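You operate a simulated robot arm through the tools that you are given. There is no shell and no other tool. Be economical: measure what you need, move in short steps, check, and stop when the job is done.

You run a simulated two-armed robot. Do the job below in one go: nothing can be reset, and whatever is moved stays where it is left.

TASK
Press the caliper key three times. Count the red weights on the top of the grey bench, then put as many of the green shims from the top of the grey bench on the top of the counter. Pick up the red-handled jug with one hand, pass it to the other hand and put it on the shelf of the grey bench. Open the arm over the roll bracket. Do these in any order. Set down upright: red-handled jug.

Only the result counts: the job must be done as asked and must still hold three seconds after the hand-in. Knocking over, shifting, dropping, spilling or breaking anything else fails it.

THE ROBOT
Two 7-joint arms with fingered hands on one trunk, on a base that drives. Base frame: it is fixed to the floor where the robot stands at the start and does not move with it; the origin is under the middle of the robot, x ahead of it, y to its left, z up; the surface under the hand at the start is at about z = 904. Units: mm, degrees, N and s.
The left shoulder is at the start at [125, 128, 982], the right one opposite. Places, roughly: arm over the roll bracket [-4300, 6400, 1000]; caliper key [500, -200, 900]; green shim [1000, -250, 1000]; red weight [1000, -250, 1000]; red-handled jug [1000, -1000, 1000]; shelf of the grey bench [800, 0, 400]; top of the counter [800, 2400, 900]. Payload 5 kg a hand.
The TCP of each hand is the grasp point between the finger pads, 37 mm short of the fingertips. In the tool frame z runs along the fingers and y along their closing line. The gripper opens to 124 mm. The gripper's body begins 43 mm behind the TCP. The gripper is a hand of 3 fingers: y runs from the thumb to the fingers, the wrist lies at [-21, -116, -203] in the tool frame, and closing takes about 1.5 s.
Orientation is that of the tool frame in the base frame, as a unit quaternion [w, x, y, z]. With the fingers straight down and the wrist toward the robot, the tool's x, y and z point along [0, 1, 0], [1, 0, 0] and [0, 0, -1] of the base frame.

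THE INTERFACE
- The arms move only by the tool arm_command. It takes "left_targets", "right_targets" or both (then of equal length, played together; a hand with none holds still); each is a list that holds one entry, the list of rows, each a list of 7 numbers: the shift along the tool's x, y, z in units of 25 mm (1.0 is 25 mm), then the turn, a rotation vector about the tool's x, y, z in units of 8 degrees (1.0 is 8 degrees), then the opening, from 0 (shut) to 1 (fully open). In form: [[[tx, ty, tz, wx, wy, wz, jaw], ...]]. A call has 1 to 8 rows; each row shifts and turns the commanded pose from where the row before left it, along the tool's axes as they then stand. A call with a number of a shift or a turn outside -1 to 1 is refused whole. Each row takes 0.2 s and may step no farther than 50 mm and 8.6 degrees from the row before; otherwise, or with a gripper value out of range, the whole call is refused. Where a pose cannot be reached the arm comes as near as it can. A force on the tool above 40 N (or 10 N above the force at the start of the call, whichever is more), or a blocked arm, ends the call early, and 0.2 s more pass. Each finger travels about 45 mm/s and halts on what it meets, pressing with about 33 N; the grip force reading is that of the motor and also rises with nothing between the fingers. The clock runs only during rows and for 0.2 s after the last one: add rows that do not move to give the fingers time. It gives the time, the measured TCP pose, the force on the tool (base axes), the opening and the grip force at its end, in the units of the frame above (readings bear some noise), with the torque about the TCP (base axes, N m) and any sound that the robot's microphone picked up, and new pictures: "pictures" is both (left out), scene, wrist or none (wrist: the cameras of the hands that moved).
- Cameras (640 x 400 px; columns grow to the right, rows downward): "scene" is now at [301.4, -17.5, 1169.8]; the picture's right is [-0.24, -0.97, 0.00], its down [-0.27, 0.07, -0.96] and it looks along [0.93, -0.23, -0.28] (base axes); focal length 214 px, centre (320, 200). "left" rides on the left gripper at [-72, -104, -154] in its tool frame; the picture's right is [-0.83, -0.26, 0.49], its down [0.51, -0.72, 0.47] and it looks along [0.23, 0.64, 0.73] (tool axes); focal length 243 px, centre (320, 200). "right" rides on the right gripper at [72, -104, -154] in its tool frame; the picture's right is [-0.83, 0.26, -0.49], its down [-0.51, -0.72, 0.47] and it looks along [-0.23, 0.64, 0.73] (tool axes); focal length 243 px, centre (320, 200). There is no depth. A picture from a camera that has moved, and an enlarged one, comes with that camera's place and axes in the base frame and with its lens. The place of the scene camera against the robot may be out by one fixed shift of up to 12 mm in any direction.
- slide_trunk(by): slides the trunk up (or, below 0, down) by that many mm; the arms and the scene camera ride with it, the base frame stays. It gives what a move gives, with no picture.
- base_move(legs): drives the robot by 1 to 6 legs, each [ahead, left, turn to the left] in mm, mm and degrees, along the robot's own axes; the way and the turn of a leg run together, so that a leg with both is an arc; at most 1500 mm and 180 degrees a leg. The arms and the cameras ride along, it lands a little off, and it stops where it bumps. It gives what a move gives, and a new picture of the scene camera.
- hand_shape(shape, hand): the hand has 3 fingers and takes this shape, open, in about a second: jaw (thumb against the fingers, like two jaws); tri (thumb and two fingers); tip (a fingertip pinch); poke (one finger out to press); point (the index stretched); flat (the hand flat); cup (the hand cupped); fist (a fist). The gripper value then closes the fingers along that shape, each until it touches; the sizes above hold for jaw. It gives what a move gives, with no picture.
- head_to(pan, tilt): turns the head with the scene camera to pan (to the left, within 80 degrees either way) and tilt (down, from -29 to 69), counted from straight ahead of the robot. It gives what a move gives, and a new picture of the scene camera.
- enlarge(camera, box): a new picture of the part [left, top, right, bottom] of that camera's present view, enlarged. The clock stands still meanwhile.
- hand_in(): hands the job in; it is judged then, once.

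Work in short steps. Places have to be worked out from the pictures, the camera data and where the tool is seen: move nearer, look again, correct. Check each grasp and each placing, and mend what went wrong. You have 165 turns and 260 pictures in all, those below and enlarged ones among them. Open the grippers and draw the arms clear of the work before you hand the job in, unless the task says otherwise.

The tools are called after ">>>" by a JSON object that holds its "name" and its "arguments". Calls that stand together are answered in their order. arm_command: Moves the arms, as the interface text tells. Its arguments: {"type":"object","properties":{"left_targets":{"type":"array"},"right_targets":{"type":"array"},"pictures":{"type":"string","enum":["both","scene","wrist","none"]}},"required":[]} The other tools are called the same way: slide_trunk (by) slides the trunk up or down; hand_shape (shape, hand) gives the hand a shape; base_move (legs) drives the base; head_to (pan, tilt) turns the head that bears the scene camera; enlarge (camera, box) takes an enlarged picture of a part of a camera's view; hand_in () hands the job in.

At the start:

```text
t: 0.0
left_position: [772.6, 184.9, 1293.1]
left_tcp_rot: [0.0, 0.708, 0.707, 0.0]
left_force: [-1.1, 0.2, -0.8]
left_wrist_torque: [0.06, -0.02, 0.0]
left_opening: 123.4
left_finger_force: 0.0
left_shape: jaw
right_position: [583.2, -389.3, 1258.2]
right_tcp_rot: [0.0, 0.707, 0.707, 0.0]
right_force: [0.3, 0.3, 0.5]
right_wrist_torque: [0.0, 0.01, 0.01]
right_opening: 123.6
right_finger_force: 0.0
right_shape: jaw
trunk travel left (down, up): [-175.0, 388.0]
robot x, y, heading: [1.2, 2.9, -0.2]
head pan, tilt: [-13.9, 16.1]
```

scene: 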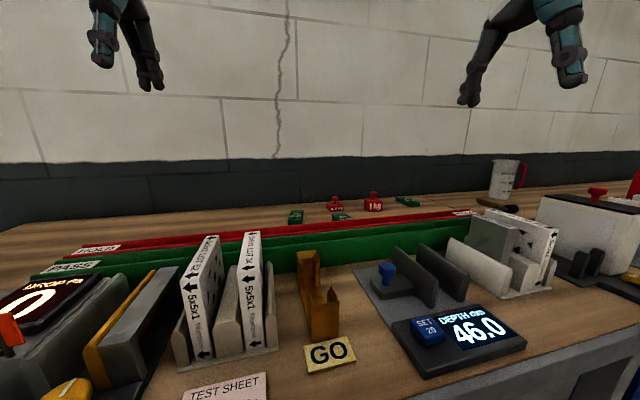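
right: 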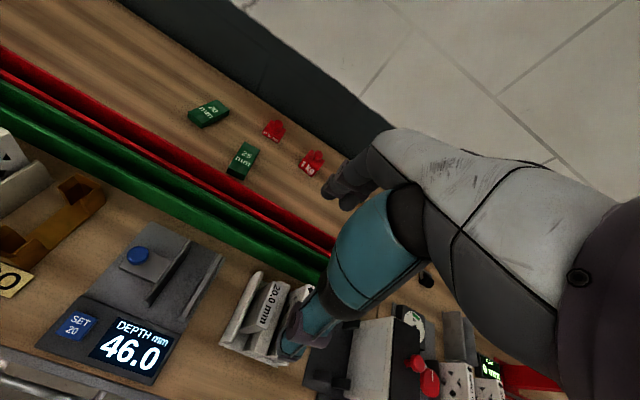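
left: 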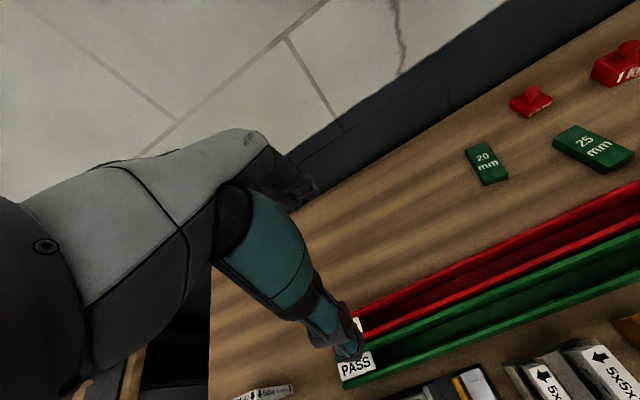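

The bench shows red weights and green shims behind the troughs. I look closer at the region and around before moving.

>>> {"name": "enlarge", "arguments": {"camera": "scene", "box": [260, 160, 560, 300]}}

>>> {"name": "enlarge", "arguments": {"camera": "scene", "box": [340, 220, 640, 400]}}

>>> {"name": "head_to", "arguments": {"pan": -50, "tilt": 25}}

```text
2.13 times, centred on (410, 230) of scene
camera zoom: at [301.4, -17.5, 1169.8], right [-0.24, -0.97, 0.0], down [-0.27, 0.07, -0.96], along [0.93, -0.23, -0.28], focal length 458 px, centre (128, 136)
```

zoom: 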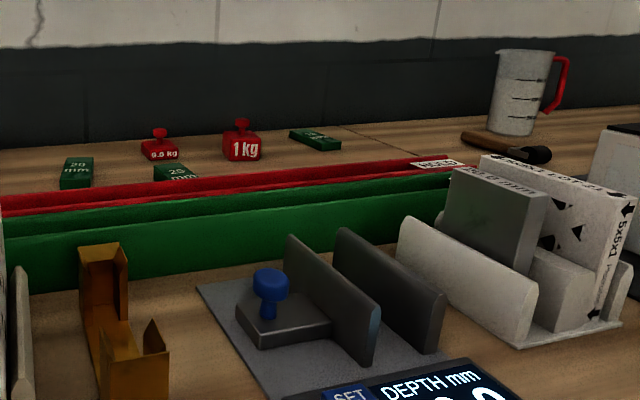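

```text
2.13 times, centred on (490, 310) of scene
camera zoom: at [301.4, -17.5, 1169.8], right [-0.24, -0.97, 0.0], down [-0.27, 0.07, -0.96], along [0.93, -0.23, -0.28], focal length 458 px, centre (-43, -35)
```

zoom: 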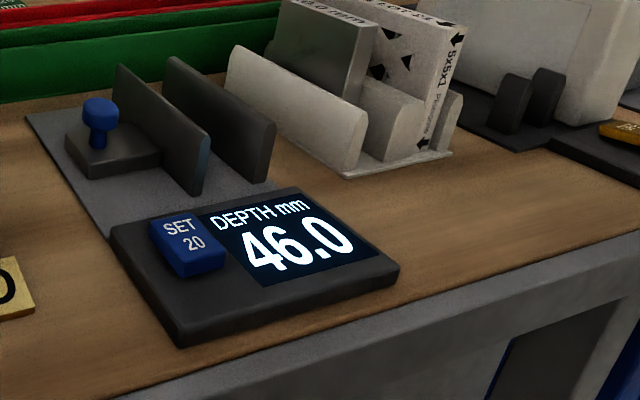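

```text
t: 1.0
left_position: [772.4, 184.3, 1293.7]
left_tcp_rot: [0.0, 0.707, 0.707, 0.0]
left_force: [0.3, 0.3, 0.2]
left_wrist_torque: [0.02, 0.0, 0.02]
left_opening: 123.9
left_finger_force: 0.1
left_shape: jaw
right_position: [582.8, -389.4, 1258.7]
right_tcp_rot: [0.0, 0.708, 0.706, 0.0]
right_force: [-0.7, -0.1, 0.9]
right_wrist_torque: [0.01, 0.0, 0.0]
right_opening: 123.6
right_finger_force: 0.2
right_shape: jaw
trunk travel left (down, up): [-175.0, 388.0]
robot x, y, heading: [-0.2, 1.4, 0.0]
head pan, tilt: [-50.0, 25.0]
camera scene: at [270.0, -65.5, 1155.3], right [-0.77, -0.64, 0.0], down [-0.27, 0.32, -0.91], along [0.58, -0.69, -0.42], focal length 214 px, centre (320, 200)
```

scene: 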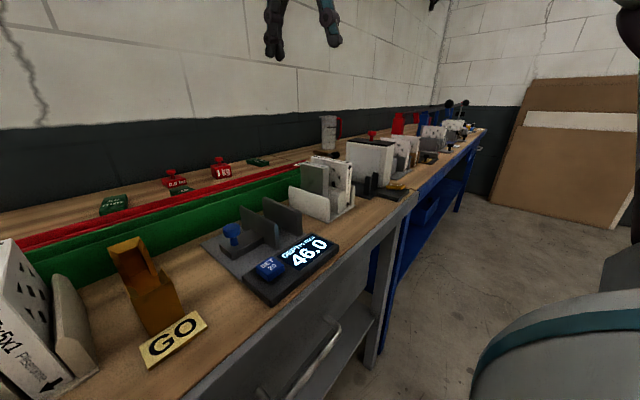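

Next I look left and straight ahead to see the whole grey bench and surroundings.

>>> {"name": "head_to", "arguments": {"pan": 0, "tilt": 45}}

>>> {"name": "head_to", "arguments": {"pan": 50, "tilt": 25}}

>>> {"name": "head_to", "arguments": {"pan": 80, "tilt": 10}}

```text
t: 2.2
left_position: [772.6, 184.3, 1292.3]
left_tcp_rot: [0.0, 0.707, 0.707, 0.0]
left_force: [-0.5, -0.4, 1.1]
left_wrist_torque: [0.01, 0.03, -0.02]
left_opening: 123.6
left_finger_force: 0.0
left_shape: jaw
right_position: [583.3, -389.4, 1259.7]
right_tcp_rot: [0.0, 0.707, 0.707, 0.0]
right_force: [-0.4, -1.0, -1.0]
right_wrist_torque: [-0.04, 0.02, 0.01]
right_opening: 123.5
right_finger_force: 0.0
right_shape: jaw
trunk travel left (down, up): [-175.0, 388.0]
robot x, y, heading: [-2.4, 0.2, -0.0]
head pan, tilt: [0.0, 45.0]
camera scene: at [292.1, 4.9, 1124.7], right [0.0, -1.0, 0.0], down [-0.71, 0.0, -0.71], along [0.71, 0.0, -0.71], focal length 214 px, centre (320, 200)
```

scene: 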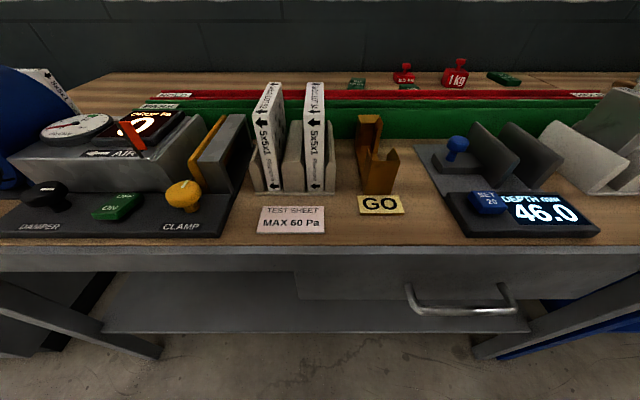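

```text
t: 3.4
left_position: [770.4, 185.0, 1293.0]
left_tcp_rot: [-0.001, 0.707, 0.707, 0.0]
left_force: [-0.7, -0.4, -0.1]
left_wrist_torque: [0.0, 0.01, 0.0]
left_opening: 123.5
left_finger_force: 0.0
left_shape: jaw
right_position: [583.1, -389.6, 1257.6]
right_tcp_rot: [0.0, 0.707, 0.707, 0.0]
right_force: [-0.6, 0.3, 0.9]
right_wrist_torque: [0.0, 0.02, -0.01]
right_opening: 123.7
right_finger_force: 0.1
right_shape: jaw
trunk travel left (down, up): [-175.0, 388.0]
robot x, y, heading: [3.5, 0.8, 0.1]
head pan, tilt: [50.0, 25.0]
camera scene: at [270.0, 75.5, 1155.2], right [0.77, -0.64, 0.0], down [-0.27, -0.32, -0.91], along [0.58, 0.69, -0.42], focal length 214 px, centre (320, 200)
```

scene: 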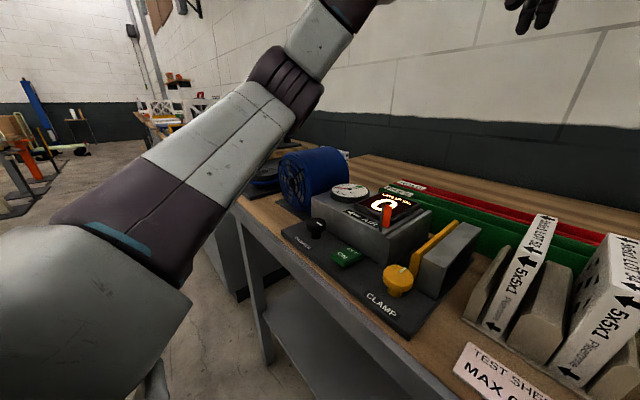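

```text
t: 4.3
left_position: [771.1, 185.2, 1292.7]
left_tcp_rot: [0.0, 0.707, 0.707, 0.001]
left_force: [0.1, 0.2, -0.1]
left_wrist_torque: [0.0, 0.0, -0.01]
left_opening: 123.6
left_finger_force: 0.0
left_shape: jaw
right_position: [582.6, -389.2, 1258.1]
right_tcp_rot: [0.0, 0.707, 0.707, 0.0]
right_force: [0.8, 0.1, 0.0]
right_wrist_torque: [0.0, 0.02, 0.03]
right_opening: 124.0
right_finger_force: 0.1
right_shape: jaw
trunk travel left (down, up): [-175.0, 388.0]
robot x, y, heading: [1.9, 1.3, 0.2]
head pan, tilt: [80.0, 10.0]
camera scene: at [227.0, 96.6, 1179.6], right [0.98, -0.17, 0.0], down [-0.03, -0.17, -0.98], along [0.17, 0.97, -0.17], focal length 214 px, centre (320, 200)
```

scene: 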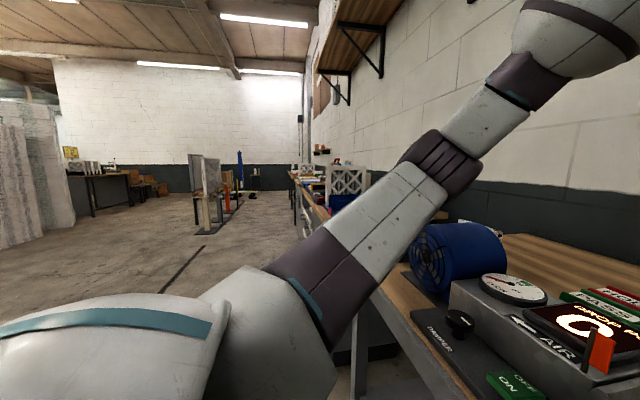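

I raise the trunk for a better overview of the bench tops.

>>> {"name": "slide_trunk", "arguments": {"by": 350}}

>>> {"name": "head_to", "arguments": {"pan": -12, "tilt": 40}}

>>> {"name": "head_to", "arguments": {"pan": -55, "tilt": 35}}

>>> {"name": "head_to", "arguments": {"pan": 25, "tilt": 45}}

```text
t: 7.8
left_position: [772.9, 184.7, 1641.8]
left_tcp_rot: [-0.001, 0.707, 0.707, -0.001]
left_force: [-0.3, 0.6, 0.4]
left_wrist_torque: [0.02, -0.01, 0.01]
left_opening: 123.6
left_finger_force: 0.1
left_shape: jaw
right_position: [584.5, -388.8, 1607.4]
right_tcp_rot: [0.0, 0.707, 0.707, -0.001]
right_force: [0.1, 0.5, 0.0]
right_wrist_torque: [-0.02, 0.01, 0.03]
right_opening: 123.6
right_finger_force: 0.1
right_shape: jaw
trunk travel left (down, up): [-525.0, 38.0]
robot x, y, heading: [-1.2, 0.0, -0.4]
head pan, tilt: [80.0, 10.0]
```

```text
t: 9.4
left_position: [771.3, 185.8, 1643.5]
left_tcp_rot: [0.001, 0.707, 0.707, 0.0]
left_force: [-0.2, 0.5, 0.5]
left_wrist_torque: [0.01, 0.06, 0.02]
left_opening: 123.8
left_finger_force: 0.1
left_shape: jaw
right_position: [583.7, -388.5, 1610.2]
right_tcp_rot: [0.0, 0.707, 0.707, 0.0]
right_force: [1.1, -0.1, -0.1]
right_wrist_torque: [-0.01, 0.01, -0.02]
right_opening: 124.2
right_finger_force: 0.1
right_shape: jaw
trunk travel left (down, up): [-525.0, 38.0]
robot x, y, heading: [1.3, -0.7, 0.2]
head pan, tilt: [-12.0, 40.0]
camera scene: at [158.2, -12.6, 1521.1], right [-0.21, -0.98, 0.0], down [-0.63, 0.13, -0.77], along [0.75, -0.16, -0.64], focal length 214 px, centre (320, 200)
```

scene: 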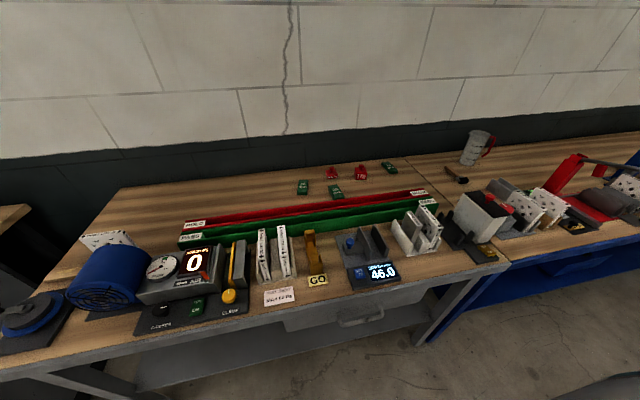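

```text
t: 10.5
left_position: [771.4, 184.3, 1642.8]
left_tcp_rot: [0.001, 0.707, 0.707, 0.0]
left_force: [0.2, 0.0, -0.3]
left_wrist_torque: [0.01, 0.0, -0.04]
left_opening: 123.5
left_finger_force: 0.0
left_shape: jaw
right_position: [582.4, -389.5, 1608.4]
right_tcp_rot: [0.0, 0.707, 0.707, 0.0]
right_force: [0.1, -0.6, -0.3]
right_wrist_torque: [0.01, 0.01, 0.01]
right_opening: 123.6
right_finger_force: 0.1
right_shape: jaw
trunk travel left (down, up): [-525.0, 38.0]
robot x, y, heading: [1.2, -1.1, -0.3]
head pan, tilt: [-55.0, 35.0]
camera scene: at [125.6, -67.1, 1528.6], right [-0.82, -0.57, 0.0], down [-0.33, 0.47, -0.82], along [0.47, -0.67, -0.57], focal length 214 px, centre (320, 200)
```

scene: 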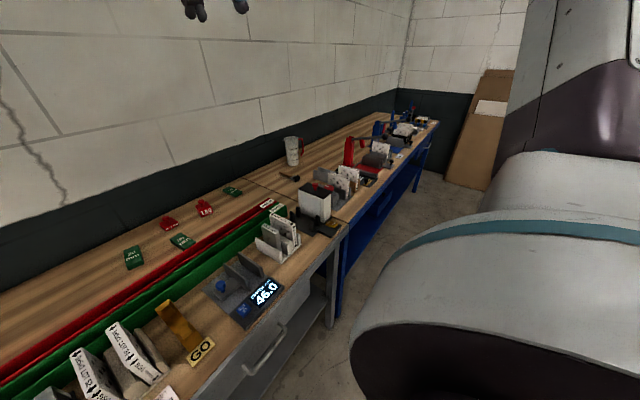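

```text
t: 12.1
left_position: [770.5, 185.2, 1643.2]
left_tcp_rot: [0.0, 0.707, 0.707, 0.0]
left_force: [-0.2, -0.5, 0.5]
left_wrist_torque: [0.02, -0.01, 0.0]
left_opening: 123.6
left_finger_force: 0.0
left_shape: jaw
right_position: [582.9, -389.9, 1608.5]
right_tcp_rot: [-0.001, 0.707, 0.707, 0.0]
right_force: [0.7, 1.3, 0.4]
right_wrist_torque: [0.0, -0.04, 0.01]
right_opening: 123.4
right_finger_force: 0.1
right_shape: jaw
trunk travel left (down, up): [-525.0, 38.0]
robot x, y, heading: [-1.0, -4.8, -0.1]
head pan, tilt: [25.0, 45.0]
camera scene: at [148.8, 39.3, 1513.8], right [0.42, -0.91, 0.0], down [-0.64, -0.3, -0.71], along [0.64, 0.3, -0.71], focal length 214 px, centre (320, 200)
```

scene: 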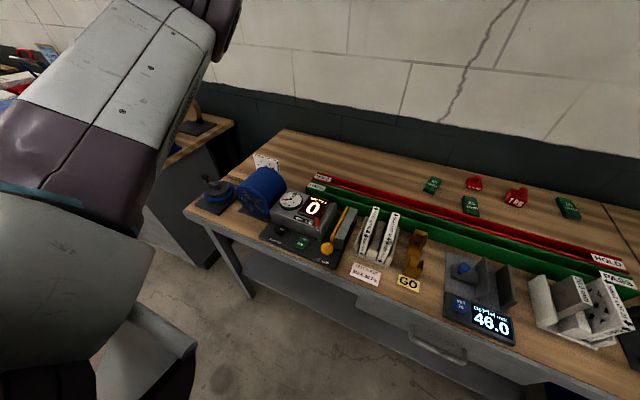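

Only two red weights seem to be on the grey bench (0.5 kg, 1 kg), with three shims. I zoom for accurate placement and to check the troughs.

>>> {"name": "head_to", "arguments": {"pan": -20, "tilt": 38}}

>>> {"name": "enlarge", "arguments": {"camera": "scene", "box": [270, 140, 430, 240]}}

>>> {"name": "enlarge", "arguments": {"camera": "scene", "box": [330, 210, 490, 310]}}

>>> {"name": "enlarge", "arguments": {"camera": "scene", "box": [440, 110, 640, 235]}}

```text
t: 13.2
left_position: [770.6, 184.9, 1643.1]
left_tcp_rot: [0.0, 0.707, 0.707, 0.0]
left_force: [0.5, -0.9, -0.4]
left_wrist_torque: [-0.01, 0.0, 0.01]
left_opening: 123.5
left_finger_force: 0.0
left_shape: jaw
right_position: [582.5, -389.3, 1609.4]
right_tcp_rot: [0.0, 0.707, 0.707, -0.001]
right_force: [0.7, 0.5, -0.3]
right_wrist_torque: [0.0, -0.01, 0.02]
right_opening: 123.9
right_finger_force: 0.1
right_shape: jaw
trunk travel left (down, up): [-525.0, 38.0]
robot x, y, heading: [-1.7, 0.4, -0.1]
head pan, tilt: [-20.0, 38.0]
camera scene: at [156.2, -24.5, 1524.1], right [-0.34, -0.94, 0.0], down [-0.58, 0.21, -0.79], along [0.74, -0.27, -0.62], focal length 214 px, centre (320, 200)
```

scene: 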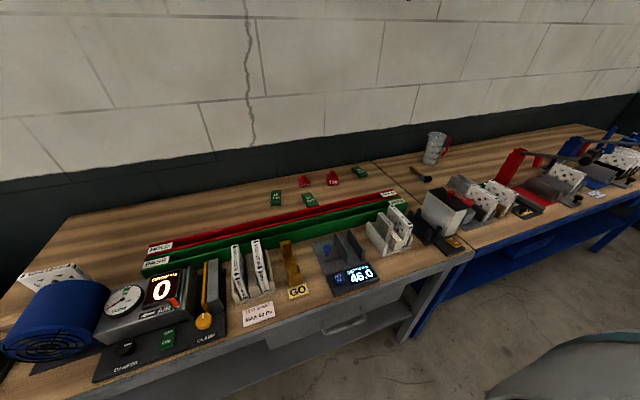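

```text
4.00 times, centred on (350, 190) of scene
camera zoom: at [156.2, -24.5, 1524.1], right [-0.34, -0.94, 0.0], down [-0.58, 0.21, -0.79], along [0.74, -0.27, -0.62], focal length 858 px, centre (200, 240)
```

zoom: 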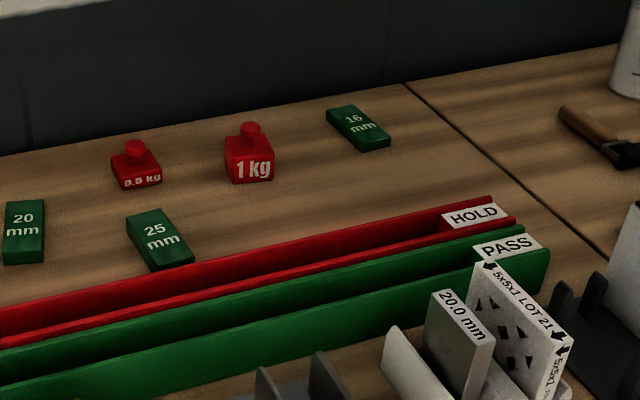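

```text
4.00 times, centred on (410, 260) of scene
camera zoom: at [156.2, -24.5, 1524.1], right [-0.34, -0.94, 0.0], down [-0.58, 0.21, -0.79], along [0.74, -0.27, -0.62], focal length 858 px, centre (-40, -40)
```

zoom: 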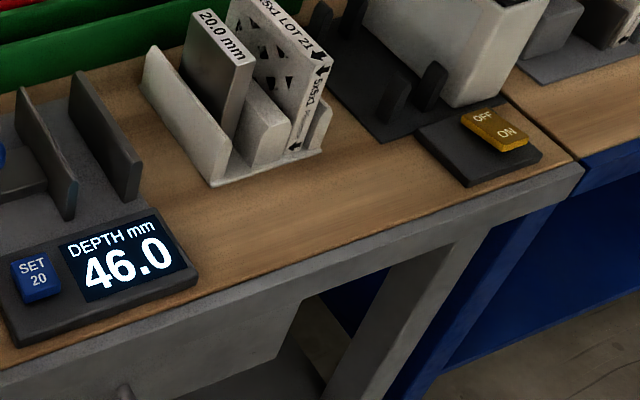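

```text
3.20 times, centred on (540, 172) of scene
camera zoom: at [156.2, -24.5, 1524.1], right [-0.34, -0.94, 0.0], down [-0.58, 0.21, -0.79], along [0.74, -0.27, -0.62], focal length 686 px, centre (-384, 288)
```

zoom: 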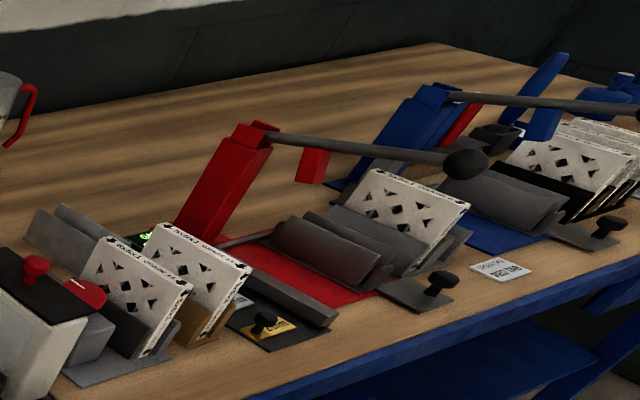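

Two weights confirmed, so two shims move. The SET key is at about [482, -206]; I lower the trunk, back off for reach, and shape the right hand to poke.

>>> {"name": "slide_trunk", "arguments": {"by": -350}}

>>> {"name": "base_move", "arguments": {"legs": [[-140, 0, 0]]}}

>>> {"name": "hand_shape", "arguments": {"hand": "right", "shape": "poke"}}

>>> {"name": "head_to", "arguments": {"pan": -20, "tilt": 35}}

```text
t: 16.6
left_position: [770.9, 184.8, 1294.5]
left_tcp_rot: [0.0, 0.707, 0.707, 0.001]
left_force: [-0.4, 0.3, 0.3]
left_wrist_torque: [0.01, 0.02, -0.02]
left_opening: 123.3
left_finger_force: 0.1
left_shape: jaw
right_position: [581.3, -388.8, 1257.0]
right_tcp_rot: [0.0, 0.707, 0.707, 0.0]
right_force: [-0.5, -0.3, 0.3]
right_wrist_torque: [-0.03, -0.02, 0.02]
right_opening: 123.7
right_finger_force: 0.0
right_shape: jaw
trunk travel left (down, up): [-175.0, 388.0]
robot x, y, heading: [-1.9, -1.2, -0.0]
head pan, tilt: [-20.0, 38.0]
```

```text
t: 17.9
left_position: [634.4, 185.5, 1291.5]
left_tcp_rot: [-0.001, 0.708, 0.707, 0.0]
left_force: [0.4, 1.1, -0.6]
left_wrist_torque: [0.0, 0.02, 0.03]
left_opening: 123.5
left_finger_force: 0.1
left_shape: jaw
right_position: [445.9, -388.7, 1256.9]
right_tcp_rot: [-0.001, 0.707, 0.708, -0.001]
right_force: [0.3, -0.1, 0.4]
right_wrist_torque: [-0.02, -0.01, 0.01]
right_opening: 123.8
right_finger_force: 0.1
right_shape: jaw
trunk travel left (down, up): [-175.0, 388.0]
robot x, y, heading: [-140.4, 2.4, -0.2]
head pan, tilt: [-20.0, 38.0]
camera scene: at [154.1, -24.4, 1134.3], right [-0.34, -0.94, 0.0], down [-0.58, 0.21, -0.79], along [0.74, -0.27, -0.62], focal length 214 px, centre (320, 200)
```

scene: 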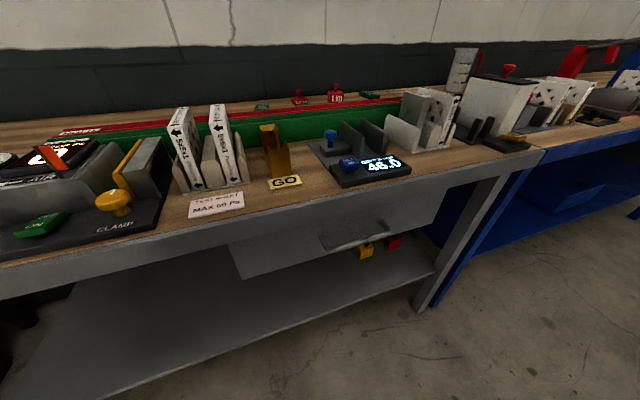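

```text
t: 18.8
left_position: [631.6, 185.3, 1293.0]
left_tcp_rot: [0.001, 0.707, 0.707, 0.0]
left_force: [0.2, 0.2, -0.1]
left_wrist_torque: [-0.01, 0.02, 0.02]
left_opening: 123.6
left_finger_force: 0.1
left_shape: jaw
right_position: [444.3, -388.8, 1258.4]
right_tcp_rot: [0.0, 0.706, 0.708, -0.001]
right_force: [0.0, 0.3, -0.6]
right_wrist_torque: [-0.02, -0.01, 0.01]
right_opening: 0.0
right_finger_force: 0.1
right_shape: poke
trunk travel left (down, up): [-175.0, 388.0]
robot x, y, heading: [-139.8, 2.1, -0.0]
head pan, tilt: [-20.0, 38.0]
```

```text
t: 19.4
left_position: [632.8, 185.5, 1293.3]
left_tcp_rot: [0.0, 0.708, 0.707, -0.001]
left_force: [-0.3, 0.3, 0.2]
left_wrist_torque: [-0.01, -0.03, 0.01]
left_opening: 123.8
left_finger_force: 0.0
left_shape: jaw
right_position: [443.7, -390.2, 1258.7]
right_tcp_rot: [0.0, 0.706, 0.708, 0.0]
right_force: [0.2, 0.2, -0.1]
right_wrist_torque: [0.01, 0.0, 0.04]
right_opening: 0.0
right_finger_force: 0.1
right_shape: poke
trunk travel left (down, up): [-175.0, 388.0]
robot x, y, heading: [-137.6, -0.5, -0.3]
head pan, tilt: [-20.0, 35.0]
camera scene: at [154.4, -25.0, 1139.4], right [-0.34, -0.94, 0.0], down [-0.54, 0.2, -0.82], along [0.77, -0.28, -0.57], focal length 214 px, centre (320, 200)
```

scene: 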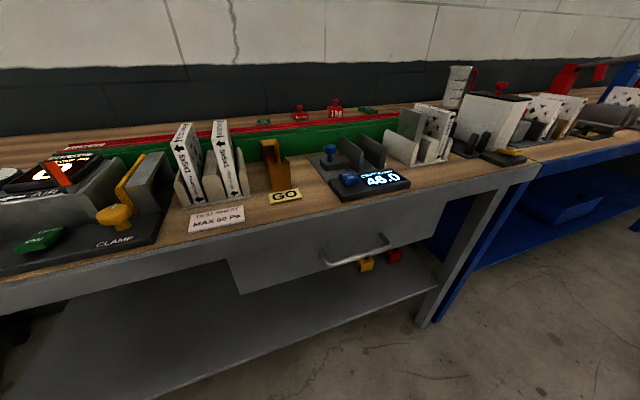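

I move the poking right hand over to above the key, at TCP about z 1080.

>>> {"name": "arm_command", "arguments": {"right_targets": [[[0.915, 0.19, 0.89, 0, 0, 0, 0], [0.915, 0.19, 0.89, 0, 0, 0, 0], [0.915, 0.19, 0.89, 0, 0, 0, 0], [0.915, 0.19, 0.89, 0, 0, 0, 0], [0.915, 0.19, 0.89, 0, 0, 0, 0], [0.915, 0.19, 0.89, 0, 0, 0, 0], [0.915, 0.19, 0.89, 0, 0, 0, 0], [0.915, 0.19, 0.89, 0, 0, 0, 0]]]}}

```text
t: 21.2
left_position: [631.9, 188.1, 1290.8]
left_tcp_rot: [0.0, 0.706, 0.708, -0.001]
left_force: [0.6, 0.1, -0.8]
left_wrist_torque: [-0.01, -0.03, 0.02]
left_opening: 123.4
left_finger_force: 0.0
left_shape: jaw
right_position: [483.7, -203.7, 1080.3]
right_tcp_rot: [-0.001, 0.707, 0.708, 0.0]
right_force: [1.1, 1.8, -0.6]
right_wrist_torque: [-0.03, -0.01, 0.0]
right_opening: 0.0
right_finger_force: 0.1
right_shape: poke
trunk travel left (down, up): [-175.0, 388.0]
robot x, y, heading: [-139.8, -1.4, -0.1]
head pan, tilt: [-20.0, 35.0]
camera scene: at [155.0, -23.9, 1139.3], right [-0.34, -0.94, 0.0], down [-0.54, 0.2, -0.82], along [0.77, -0.28, -0.57], focal length 214 px, centre (320, 200)
camera right: at [379.7, -132.7, 1234.2], right [0.26, -0.83, 0.49], down [-0.72, -0.51, -0.47], along [0.64, -0.23, -0.73], focal length 243 px, centre (320, 200)
```

scene: 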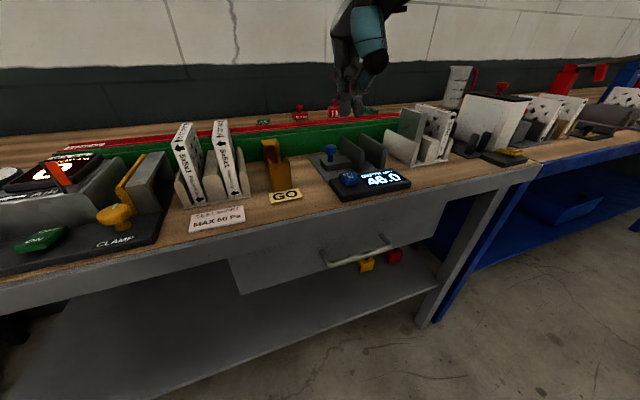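
right: 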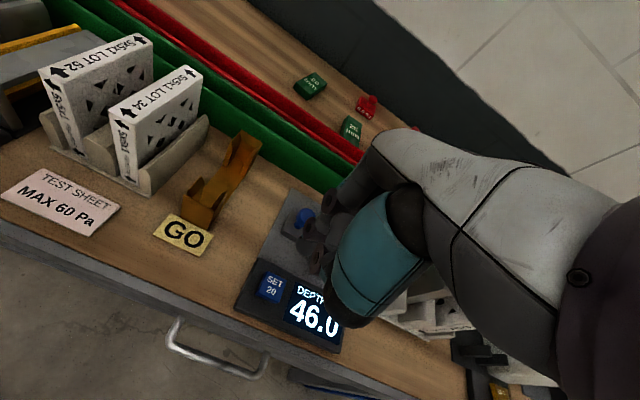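

Key seen at about [480, -208]. I enlarge to see where the poking fingertip is.

>>> {"name": "enlarge", "arguments": {"camera": "right", "box": [230, 170, 390, 320]}}

>>> {"name": "enlarge", "arguments": {"camera": "scene", "box": [290, 20, 430, 210]}}

```text
2.67 times, centred on (310, 245) of right
camera zoom: at [379.7, -132.7, 1234.2], right [0.26, -0.83, 0.49], down [-0.72, -0.51, -0.47], along [0.64, -0.23, -0.73], focal length 647 px, centre (347, 80)
```

zoom: 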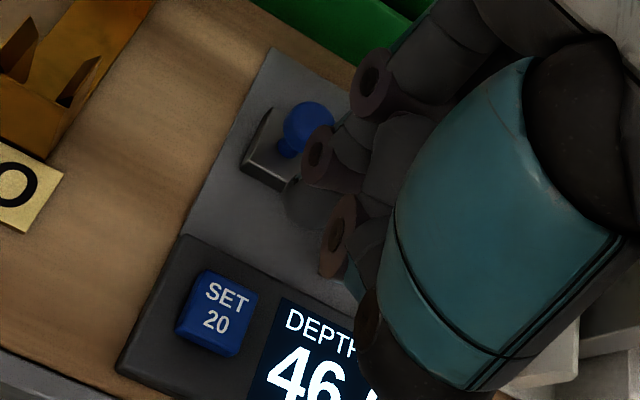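

```text
2.11 times, centred on (360, 115) of scene
camera zoom: at [155.0, -23.9, 1139.3], right [-0.34, -0.94, 0.0], down [-0.54, 0.2, -0.82], along [0.77, -0.28, -0.57], focal length 452 px, centre (236, 379)
```

zoom: 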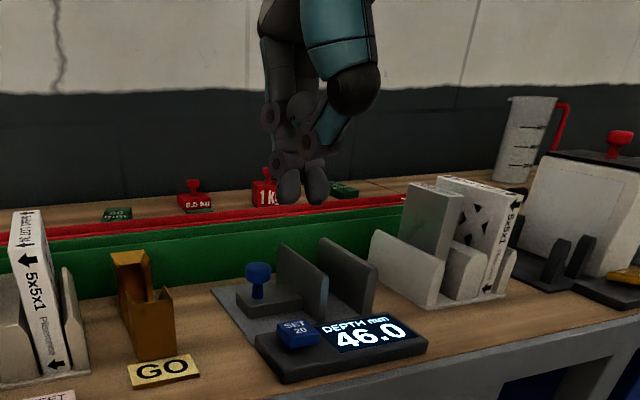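

Two fingertips appear at once; jaw value 0 may have curled the poker. I command value 1 without moving and look.

>>> {"name": "arm_command", "arguments": {"right_targets": [[[0, 0, 0, 0, 0, 0, 1], [0, 0, 0, 0, 0, 0, 1], [0, 0, 0, 0, 0, 0, 1], [0, 0, 0, 0, 0, 0, 1]]], "pictures": "none"}}

>>> {"name": "enlarge", "arguments": {"camera": "scene", "box": [290, 20, 430, 210]}}

>>> {"name": "enlarge", "arguments": {"camera": "right", "box": [230, 170, 390, 320]}}

```text
t: 22.2
left_position: [632.8, 184.8, 1292.3]
left_tcp_rot: [0.0, 0.707, 0.707, 0.0]
left_force: [0.0, 0.7, -0.2]
left_wrist_torque: [0.01, -0.02, 0.01]
left_opening: 123.5
left_finger_force: 0.0
left_shape: jaw
right_position: [483.2, -205.3, 1080.9]
right_tcp_rot: [0.0, 0.707, 0.707, 0.0]
right_force: [-0.7, -0.6, 0.6]
right_wrist_torque: [-0.01, -0.01, 0.0]
right_opening: 0.1
right_finger_force: 0.1
right_shape: poke
trunk travel left (down, up): [-175.0, 388.0]
robot x, y, heading: [-138.7, -0.7, -0.1]
head pan, tilt: [-20.0, 35.0]
```

```text
2.11 times, centred on (360, 115) of scene
camera zoom: at [154.4, -24.9, 1139.5], right [-0.34, -0.94, 0.0], down [-0.54, 0.2, -0.82], along [0.77, -0.28, -0.57], focal length 452 px, centre (236, 379)
```

zoom: 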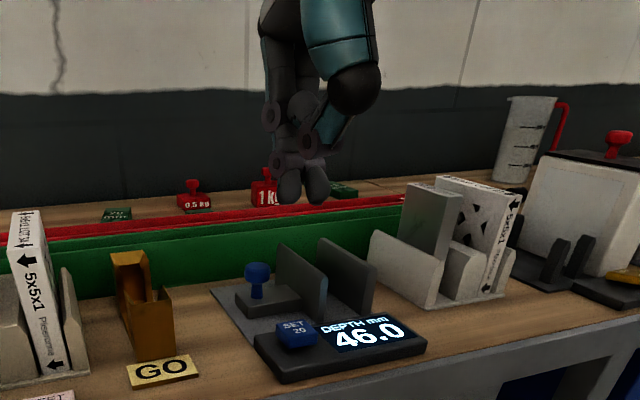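

```text
2.67 times, centred on (310, 245) of right
camera zoom: at [379.0, -134.1, 1234.7], right [0.26, -0.83, 0.49], down [-0.72, -0.51, -0.47], along [0.64, -0.23, -0.73], focal length 647 px, centre (347, 80)
```

zoom: 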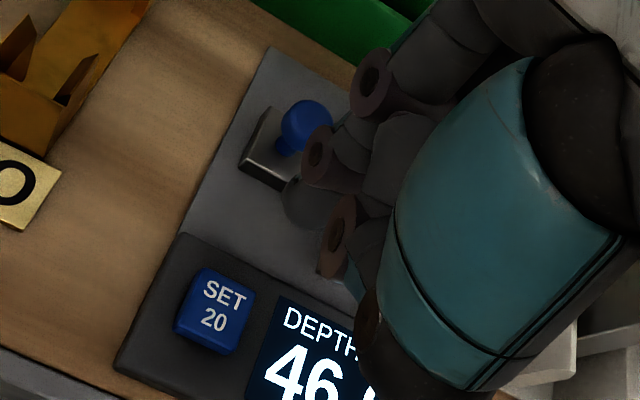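

The poke shape shows two tips; I try the point shape for a single stretched finger.

>>> {"name": "hand_shape", "arguments": {"hand": "right", "shape": "point"}}

>>> {"name": "enlarge", "arguments": {"camera": "scene", "box": [290, 20, 430, 210]}}

>>> {"name": "enlarge", "arguments": {"camera": "right", "box": [230, 170, 390, 320]}}

```text
t: 23.1
left_position: [632.3, 185.0, 1293.0]
left_tcp_rot: [0.0, 0.707, 0.707, 0.0]
left_force: [-0.2, 0.3, -1.0]
left_wrist_torque: [-0.02, 0.0, -0.01]
left_opening: 123.6
left_finger_force: 0.2
left_shape: jaw
right_position: [483.1, -205.8, 1081.2]
right_tcp_rot: [0.0, 0.706, 0.708, 0.0]
right_force: [0.3, 0.4, -0.2]
right_wrist_torque: [-0.02, -0.01, 0.01]
right_opening: 0.0
right_finger_force: 0.0
right_shape: point
trunk travel left (down, up): [-175.0, 388.0]
robot x, y, heading: [-138.4, -1.4, -0.1]
head pan, tilt: [-20.0, 35.0]
```

```text
2.11 times, centred on (360, 115) of scene
camera zoom: at [154.3, -25.0, 1139.5], right [-0.34, -0.94, 0.0], down [-0.54, 0.2, -0.82], along [0.77, -0.28, -0.57], focal length 452 px, centre (236, 379)
```

zoom: 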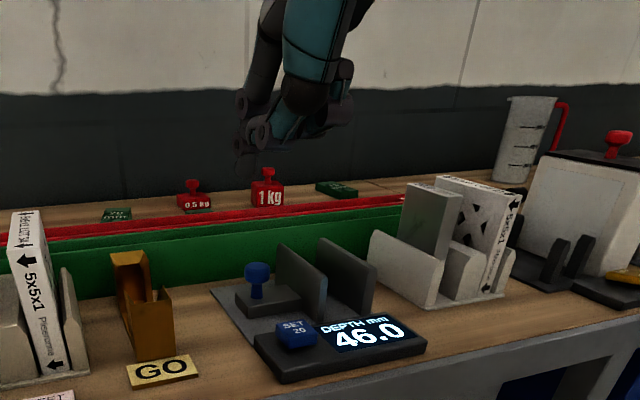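

```text
2.67 times, centred on (310, 245) of right
camera zoom: at [378.9, -134.2, 1234.7], right [0.26, -0.83, 0.49], down [-0.72, -0.51, -0.47], along [0.64, -0.23, -0.73], focal length 647 px, centre (347, 80)
```

zoom: 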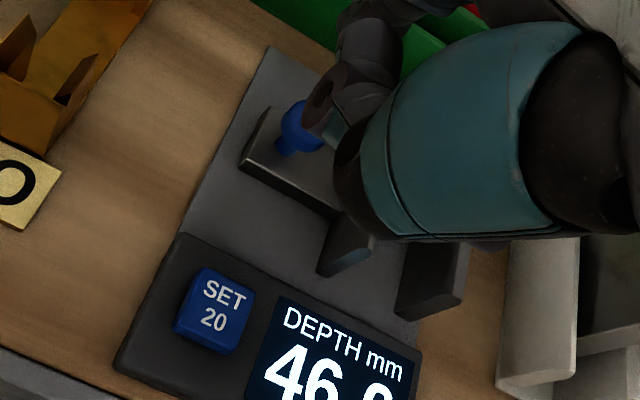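

I go back to poke and descend closer, where the tips can be compared directly with the key.

>>> {"name": "hand_shape", "arguments": {"hand": "right", "shape": "poke"}}

>>> {"name": "arm_command", "arguments": {"right_targets": [[[0, 0, 1, 0, 0, 0, 0], [0, 0, 1, 0, 0, 0, 0], [0, 0, 0.8, 0, 0, 0, 0], [0, 0, 0, 0, 0, 0, 0]]], "pictures": "none"}}

>>> {"name": "enlarge", "arguments": {"camera": "scene", "box": [300, 90, 420, 220]}}

>>> {"name": "enlarge", "arguments": {"camera": "right", "box": [230, 170, 390, 320]}}

```text
t: 24.1
left_position: [632.9, 185.5, 1292.0]
left_tcp_rot: [0.0, 0.708, 0.706, 0.0]
left_force: [-0.3, 0.2, 0.4]
left_wrist_torque: [-0.02, -0.02, 0.0]
left_opening: 123.7
left_finger_force: 0.1
left_shape: jaw
right_position: [484.3, -205.9, 1081.0]
right_tcp_rot: [0.0, 0.707, 0.708, 0.0]
right_force: [-1.1, -0.1, -0.2]
right_wrist_torque: [0.02, 0.02, 0.01]
right_opening: 0.0
right_finger_force: 0.1
right_shape: poke
trunk travel left (down, up): [-175.0, 388.0]
robot x, y, heading: [-138.2, -4.1, 0.1]
head pan, tilt: [-20.0, 35.0]
```

```text
t: 25.1
left_position: [632.5, 186.3, 1292.1]
left_tcp_rot: [0.0, 0.707, 0.707, 0.001]
left_force: [-0.3, -1.2, -0.8]
left_wrist_torque: [-0.03, 0.0, -0.01]
left_opening: 123.4
left_finger_force: 0.2
left_shape: jaw
right_position: [482.7, -205.5, 1010.3]
right_tcp_rot: [0.0, 0.707, 0.707, 0.0]
right_force: [-0.7, 0.3, 0.2]
right_wrist_torque: [0.02, -0.04, 0.01]
right_opening: 0.0
right_finger_force: 0.0
right_shape: poke
trunk travel left (down, up): [-175.0, 388.0]
robot x, y, heading: [-140.2, -0.2, -0.3]
head pan, tilt: [-20.0, 35.0]
```

```text
3.08 times, centred on (360, 155) of scene
camera zoom: at [154.1, -25.0, 1139.6], right [-0.34, -0.94, 0.0], down [-0.54, 0.2, -0.82], along [0.77, -0.28, -0.57], focal length 660 px, centre (197, 338)
```

zoom: 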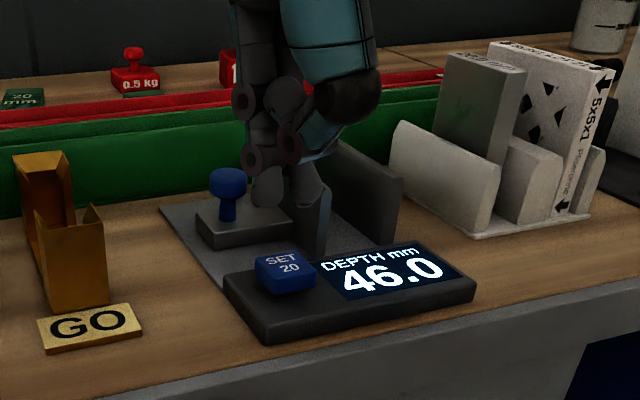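

```text
2.67 times, centred on (310, 245) of right
camera zoom: at [378.7, -134.5, 1164.2], right [0.26, -0.83, 0.49], down [-0.72, -0.51, -0.47], along [0.64, -0.23, -0.73], focal length 647 px, centre (347, 80)
```

zoom: 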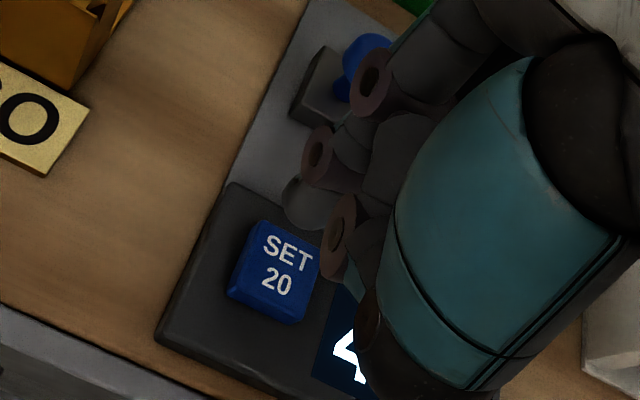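

Tips sit at about x 486, y -191 to -220, z ~973, just above the key centre (480, -208). I nudge slightly and descend in small steps.

>>> {"name": "arm_command", "arguments": {"right_targets": [[[-0.1, -0.2, 0.2, 0, 0, 0, 0], [0, 0, 0.25, 0, 0, 0, 0], [0, 0, 0.25, 0, 0, 0, 0], [0, 0, 0.25, 0, 0, 0, 0], [0, 0, 0.25, 0, 0, 0, 0]]], "pictures": "none"}}

>>> {"name": "enlarge", "arguments": {"camera": "scene", "box": [300, 90, 420, 220]}}

>>> {"name": "enlarge", "arguments": {"camera": "right", "box": [230, 170, 390, 320]}}

```text
t: 26.2
left_position: [633.3, 184.8, 1292.8]
left_tcp_rot: [0.0, 0.707, 0.707, 0.0]
left_force: [0.1, 0.3, 0.4]
left_wrist_torque: [0.02, 0.02, 0.0]
left_opening: 123.9
left_finger_force: 0.0
left_shape: jaw
right_position: [476.9, -208.6, 979.9]
right_tcp_rot: [0.0, 0.707, 0.707, 0.0]
right_force: [-0.5, 0.4, -0.9]
right_wrist_torque: [0.01, -0.01, 0.0]
right_opening: 0.1
right_finger_force: 0.0
right_shape: poke
trunk travel left (down, up): [-175.0, 388.0]
robot x, y, heading: [-138.1, -1.7, -0.3]
head pan, tilt: [-20.0, 35.0]
```

```text
3.08 times, centred on (360, 155) of scene
camera zoom: at [154.5, -25.0, 1139.4], right [-0.34, -0.94, 0.0], down [-0.54, 0.2, -0.82], along [0.77, -0.28, -0.57], focal length 660 px, centre (197, 338)
```

zoom: 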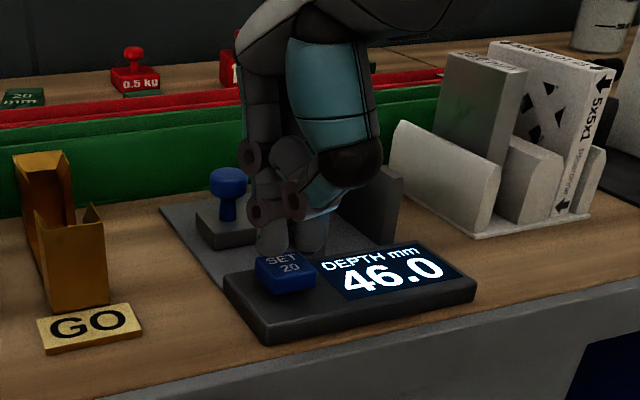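

```text
2.67 times, centred on (310, 245) of right
camera zoom: at [373.1, -137.0, 1134.2], right [0.26, -0.83, 0.49], down [-0.72, -0.51, -0.47], along [0.64, -0.23, -0.73], focal length 647 px, centre (347, 80)
```

zoom: 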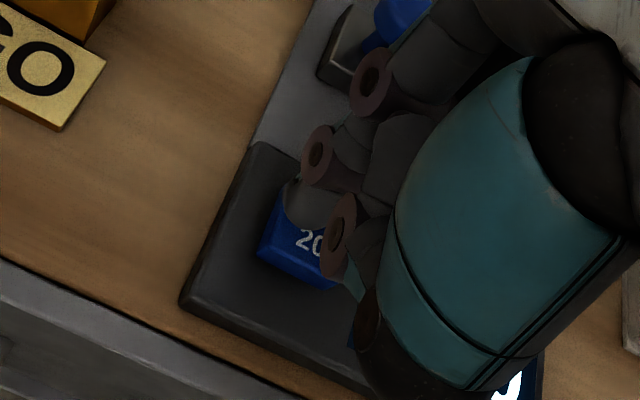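

The tips are above the key within its outline. I descend slowly until contact or sound.

>>> {"name": "arm_command", "arguments": {"right_targets": [[[-0.1, -0.1, 0.15, 0, 0, 0, 0], [0, 0, 0.15, 0, 0, 0, 0], [0, 0, 0.15, 0, 0, 0, 0], [0, 0, 0.1, 0, 0, 0, 0]]], "pictures": "wrist"}}

>>> {"name": "enlarge", "arguments": {"camera": "scene", "box": [300, 90, 420, 220]}}

```text
t: 27.2
left_position: [632.1, 185.7, 1292.6]
left_tcp_rot: [0.0, 0.707, 0.708, 0.001]
left_force: [0.0, -0.9, 0.9]
left_wrist_torque: [-0.02, 0.02, 0.0]
left_opening: 123.5
left_finger_force: 0.0
left_shape: jaw
right_position: [475.3, -210.1, 966.5]
right_tcp_rot: [0.0, 0.706, 0.708, -0.001]
right_force: [-0.2, -0.4, 3.1]
right_wrist_torque: [-0.08, -0.01, -0.03]
right_opening: 0.2
right_finger_force: 0.1
right_shape: poke
trunk travel left (down, up): [-175.0, 388.0]
robot x, y, heading: [-137.3, -0.9, 0.0]
head pan, tilt: [-20.0, 35.0]
heard: click
camera right: at [370.3, -139.7, 1121.0], right [0.26, -0.83, 0.49], down [-0.72, -0.51, -0.47], along [0.64, -0.23, -0.73], focal length 243 px, centre (320, 200)
```

right: 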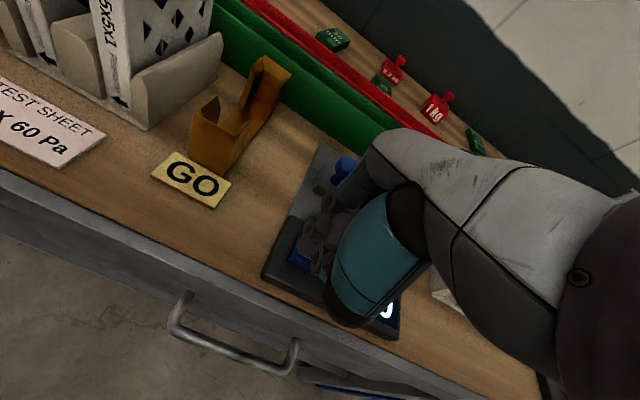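

```text
3.08 times, centred on (360, 155) of scene
camera zoom: at [154.1, -24.8, 1139.6], right [-0.34, -0.94, 0.0], down [-0.54, 0.2, -0.82], along [0.77, -0.28, -0.57], focal length 660 px, centre (197, 338)
```

zoom: 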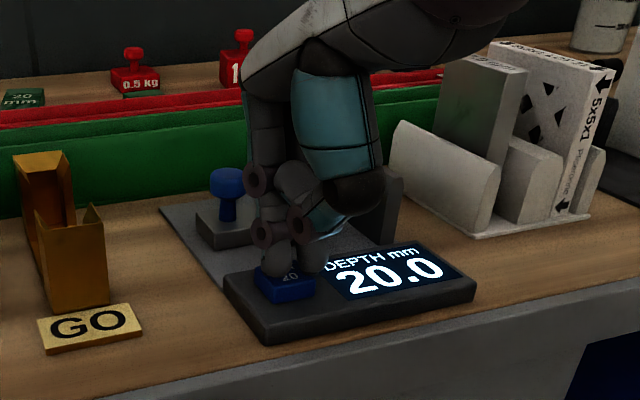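

One click, display reads 20.0. I lift 18 mm and press again.

>>> {"name": "arm_command", "arguments": {"right_targets": [[[0, 0, -0.3, 0, 0, 0, 0], [0, 0, -0.4, 0, 0, 0, 0], [0, 0, 0, 0, 0, 0, 0]]], "pictures": "none"}}

>>> {"name": "arm_command", "arguments": {"right_targets": [[[0, 0, 0.2, 0, 0, 0, 0], [0, 0, 0.2, 0, 0, 0, 0], [0, 0, 0.2, 0, 0, 0, 0], [0, 0, 0.1, 0, 0, 0, 0]]], "pictures": "none"}}

>>> {"name": "arm_command", "arguments": {"right_targets": [[[0, 0, -0.3, 0, 0, 0, 0], [0, 0, -0.4, 0, 0, 0, 0], [0, 0, 0, 0, 0, 0, 0]]], "pictures": "none"}}

```text
t: 28.1
left_position: [632.0, 185.4, 1292.2]
left_tcp_rot: [0.0, 0.707, 0.707, 0.001]
left_force: [0.5, -0.1, -0.6]
left_wrist_torque: [0.0, 0.01, 0.02]
left_opening: 123.8
left_finger_force: 0.1
left_shape: jaw
right_position: [475.5, -210.5, 984.2]
right_tcp_rot: [0.0, 0.707, 0.707, 0.0]
right_force: [0.2, 0.6, -0.8]
right_wrist_torque: [0.0, 0.0, 0.01]
right_opening: 0.0
right_finger_force: 0.1
right_shape: poke
trunk travel left (down, up): [-175.0, 388.0]
robot x, y, heading: [-139.4, -2.4, -0.0]
head pan, tilt: [-20.0, 35.0]
```

```text
t: 29.1
left_position: [631.6, 185.3, 1292.5]
left_tcp_rot: [0.0, 0.707, 0.707, 0.0]
left_force: [-1.0, 0.3, 0.4]
left_wrist_torque: [-0.02, -0.01, 0.02]
left_opening: 123.3
left_finger_force: 0.1
left_shape: jaw
right_position: [474.0, -209.9, 967.6]
right_tcp_rot: [0.001, 0.707, 0.707, 0.001]
right_force: [1.8, -1.3, 5.6]
right_wrist_torque: [-0.13, -0.02, 0.0]
right_opening: 0.2
right_finger_force: 0.1
right_shape: poke
trunk travel left (down, up): [-175.0, 388.0]
robot x, y, heading: [-141.5, -2.2, -0.0]
head pan, tilt: [-20.0, 35.0]
heard: click
```

```text
t: 29.9
left_position: [633.5, 185.5, 1292.9]
left_tcp_rot: [-0.001, 0.707, 0.707, 0.0]
left_force: [0.2, -0.3, 0.2]
left_wrist_torque: [0.02, 0.01, 0.01]
left_opening: 123.4
left_finger_force: 0.0
left_shape: jaw
right_position: [474.0, -210.7, 985.9]
right_tcp_rot: [-0.001, 0.707, 0.708, 0.0]
right_force: [0.9, 0.2, 0.3]
right_wrist_torque: [0.01, 0.01, -0.02]
right_opening: 0.3
right_finger_force: 0.1
right_shape: poke
trunk travel left (down, up): [-175.0, 388.0]
robot x, y, heading: [-139.0, -3.8, 0.2]
head pan, tilt: [-20.0, 35.0]
```

Second click heard. Third press, then a lift well clear.

>>> {"name": "arm_command", "arguments": {"right_targets": [[[0, 0, 0.2, 0, 0, 0, 0], [0, 0, 0.2, 0, 0, 0, 0], [0, 0, 0.2, 0, 0, 0, 0], [0, 0, 0.1, 0, 0, 0, 0]]], "pictures": "none"}}

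>>> {"name": "arm_command", "arguments": {"right_targets": [[[0, 0, -0.5, 0, 0, 0, 0], [0, 0, -1, 0, 0, 0, 0], [0, 0, -1, 0, 0, 0, 0], [0, 0, -1, 0, 0, 0, 0], [0, 0, -1, 0, 0, 0, 0], [0, 0, -1, 0, 0, 0, 0], [0, 0, -1, 0, 0, 0, 0], [0, 0, -1, 0, 0, 0, 0]]], "pictures": "scene"}}

>>> {"name": "hand_shape", "arguments": {"hand": "right", "shape": "jaw"}}

```text
t: 30.9
left_position: [631.7, 185.2, 1292.9]
left_tcp_rot: [0.0, 0.706, 0.708, 0.0]
left_force: [0.1, 0.1, -1.0]
left_wrist_torque: [0.01, 0.0, 0.02]
left_opening: 123.7
left_finger_force: 0.1
left_shape: jaw
right_position: [474.7, -209.6, 967.1]
right_tcp_rot: [0.0, 0.707, 0.708, 0.0]
right_force: [1.5, -2.0, 4.4]
right_wrist_torque: [-0.06, 0.0, 0.01]
right_opening: 0.0
right_finger_force: 0.0
right_shape: poke
trunk travel left (down, up): [-175.0, 388.0]
robot x, y, heading: [-139.6, 1.0, -0.1]
head pan, tilt: [-20.0, 35.0]
heard: click
```

```text
t: 32.6
left_position: [631.8, 185.7, 1292.9]
left_tcp_rot: [-0.001, 0.707, 0.707, 0.0]
left_force: [-0.8, 0.2, 0.2]
left_wrist_torque: [0.0, 0.0, -0.04]
left_opening: 123.7
left_finger_force: 0.0
left_shape: jaw
right_position: [474.3, -209.4, 1155.3]
right_tcp_rot: [0.0, 0.706, 0.708, 0.0]
right_force: [0.7, 0.4, -0.1]
right_wrist_torque: [-0.04, 0.0, 0.0]
right_opening: 0.0
right_finger_force: 0.0
right_shape: poke
trunk travel left (down, up): [-175.0, 388.0]
robot x, y, heading: [-134.9, 1.9, -0.1]
head pan, tilt: [-20.0, 35.0]
camera scene: at [153.9, -24.6, 1139.6], right [-0.34, -0.94, 0.0], down [-0.54, 0.2, -0.82], along [0.77, -0.28, -0.57], focal length 214 px, centre (320, 200)
```

scene: 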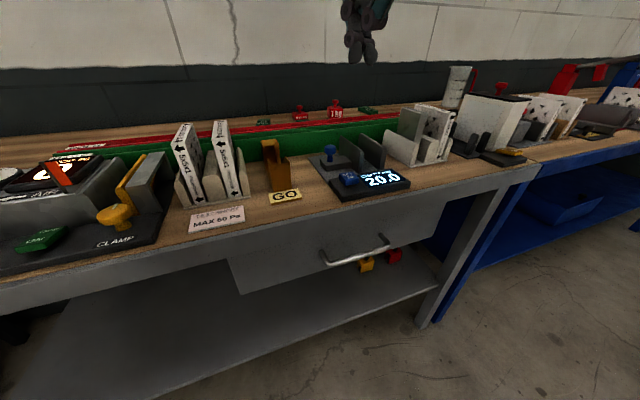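

```text
t: 33.5
left_position: [633.4, 185.3, 1292.1]
left_tcp_rot: [0.001, 0.707, 0.707, 0.0]
left_force: [-0.3, 0.4, 0.3]
left_wrist_torque: [0.01, -0.01, -0.02]
left_opening: 123.6
left_finger_force: 0.1
left_shape: jaw
right_position: [474.8, -210.7, 1153.3]
right_tcp_rot: [0.001, 0.706, 0.708, 0.0]
right_force: [-0.6, -0.3, 0.1]
right_wrist_torque: [-0.01, 0.03, 0.01]
right_opening: 123.8
right_finger_force: 0.1
right_shape: jaw
trunk travel left (down, up): [-175.0, 388.0]
robot x, y, heading: [-141.7, -2.3, 0.0]
head pan, tilt: [-20.0, 35.0]
```

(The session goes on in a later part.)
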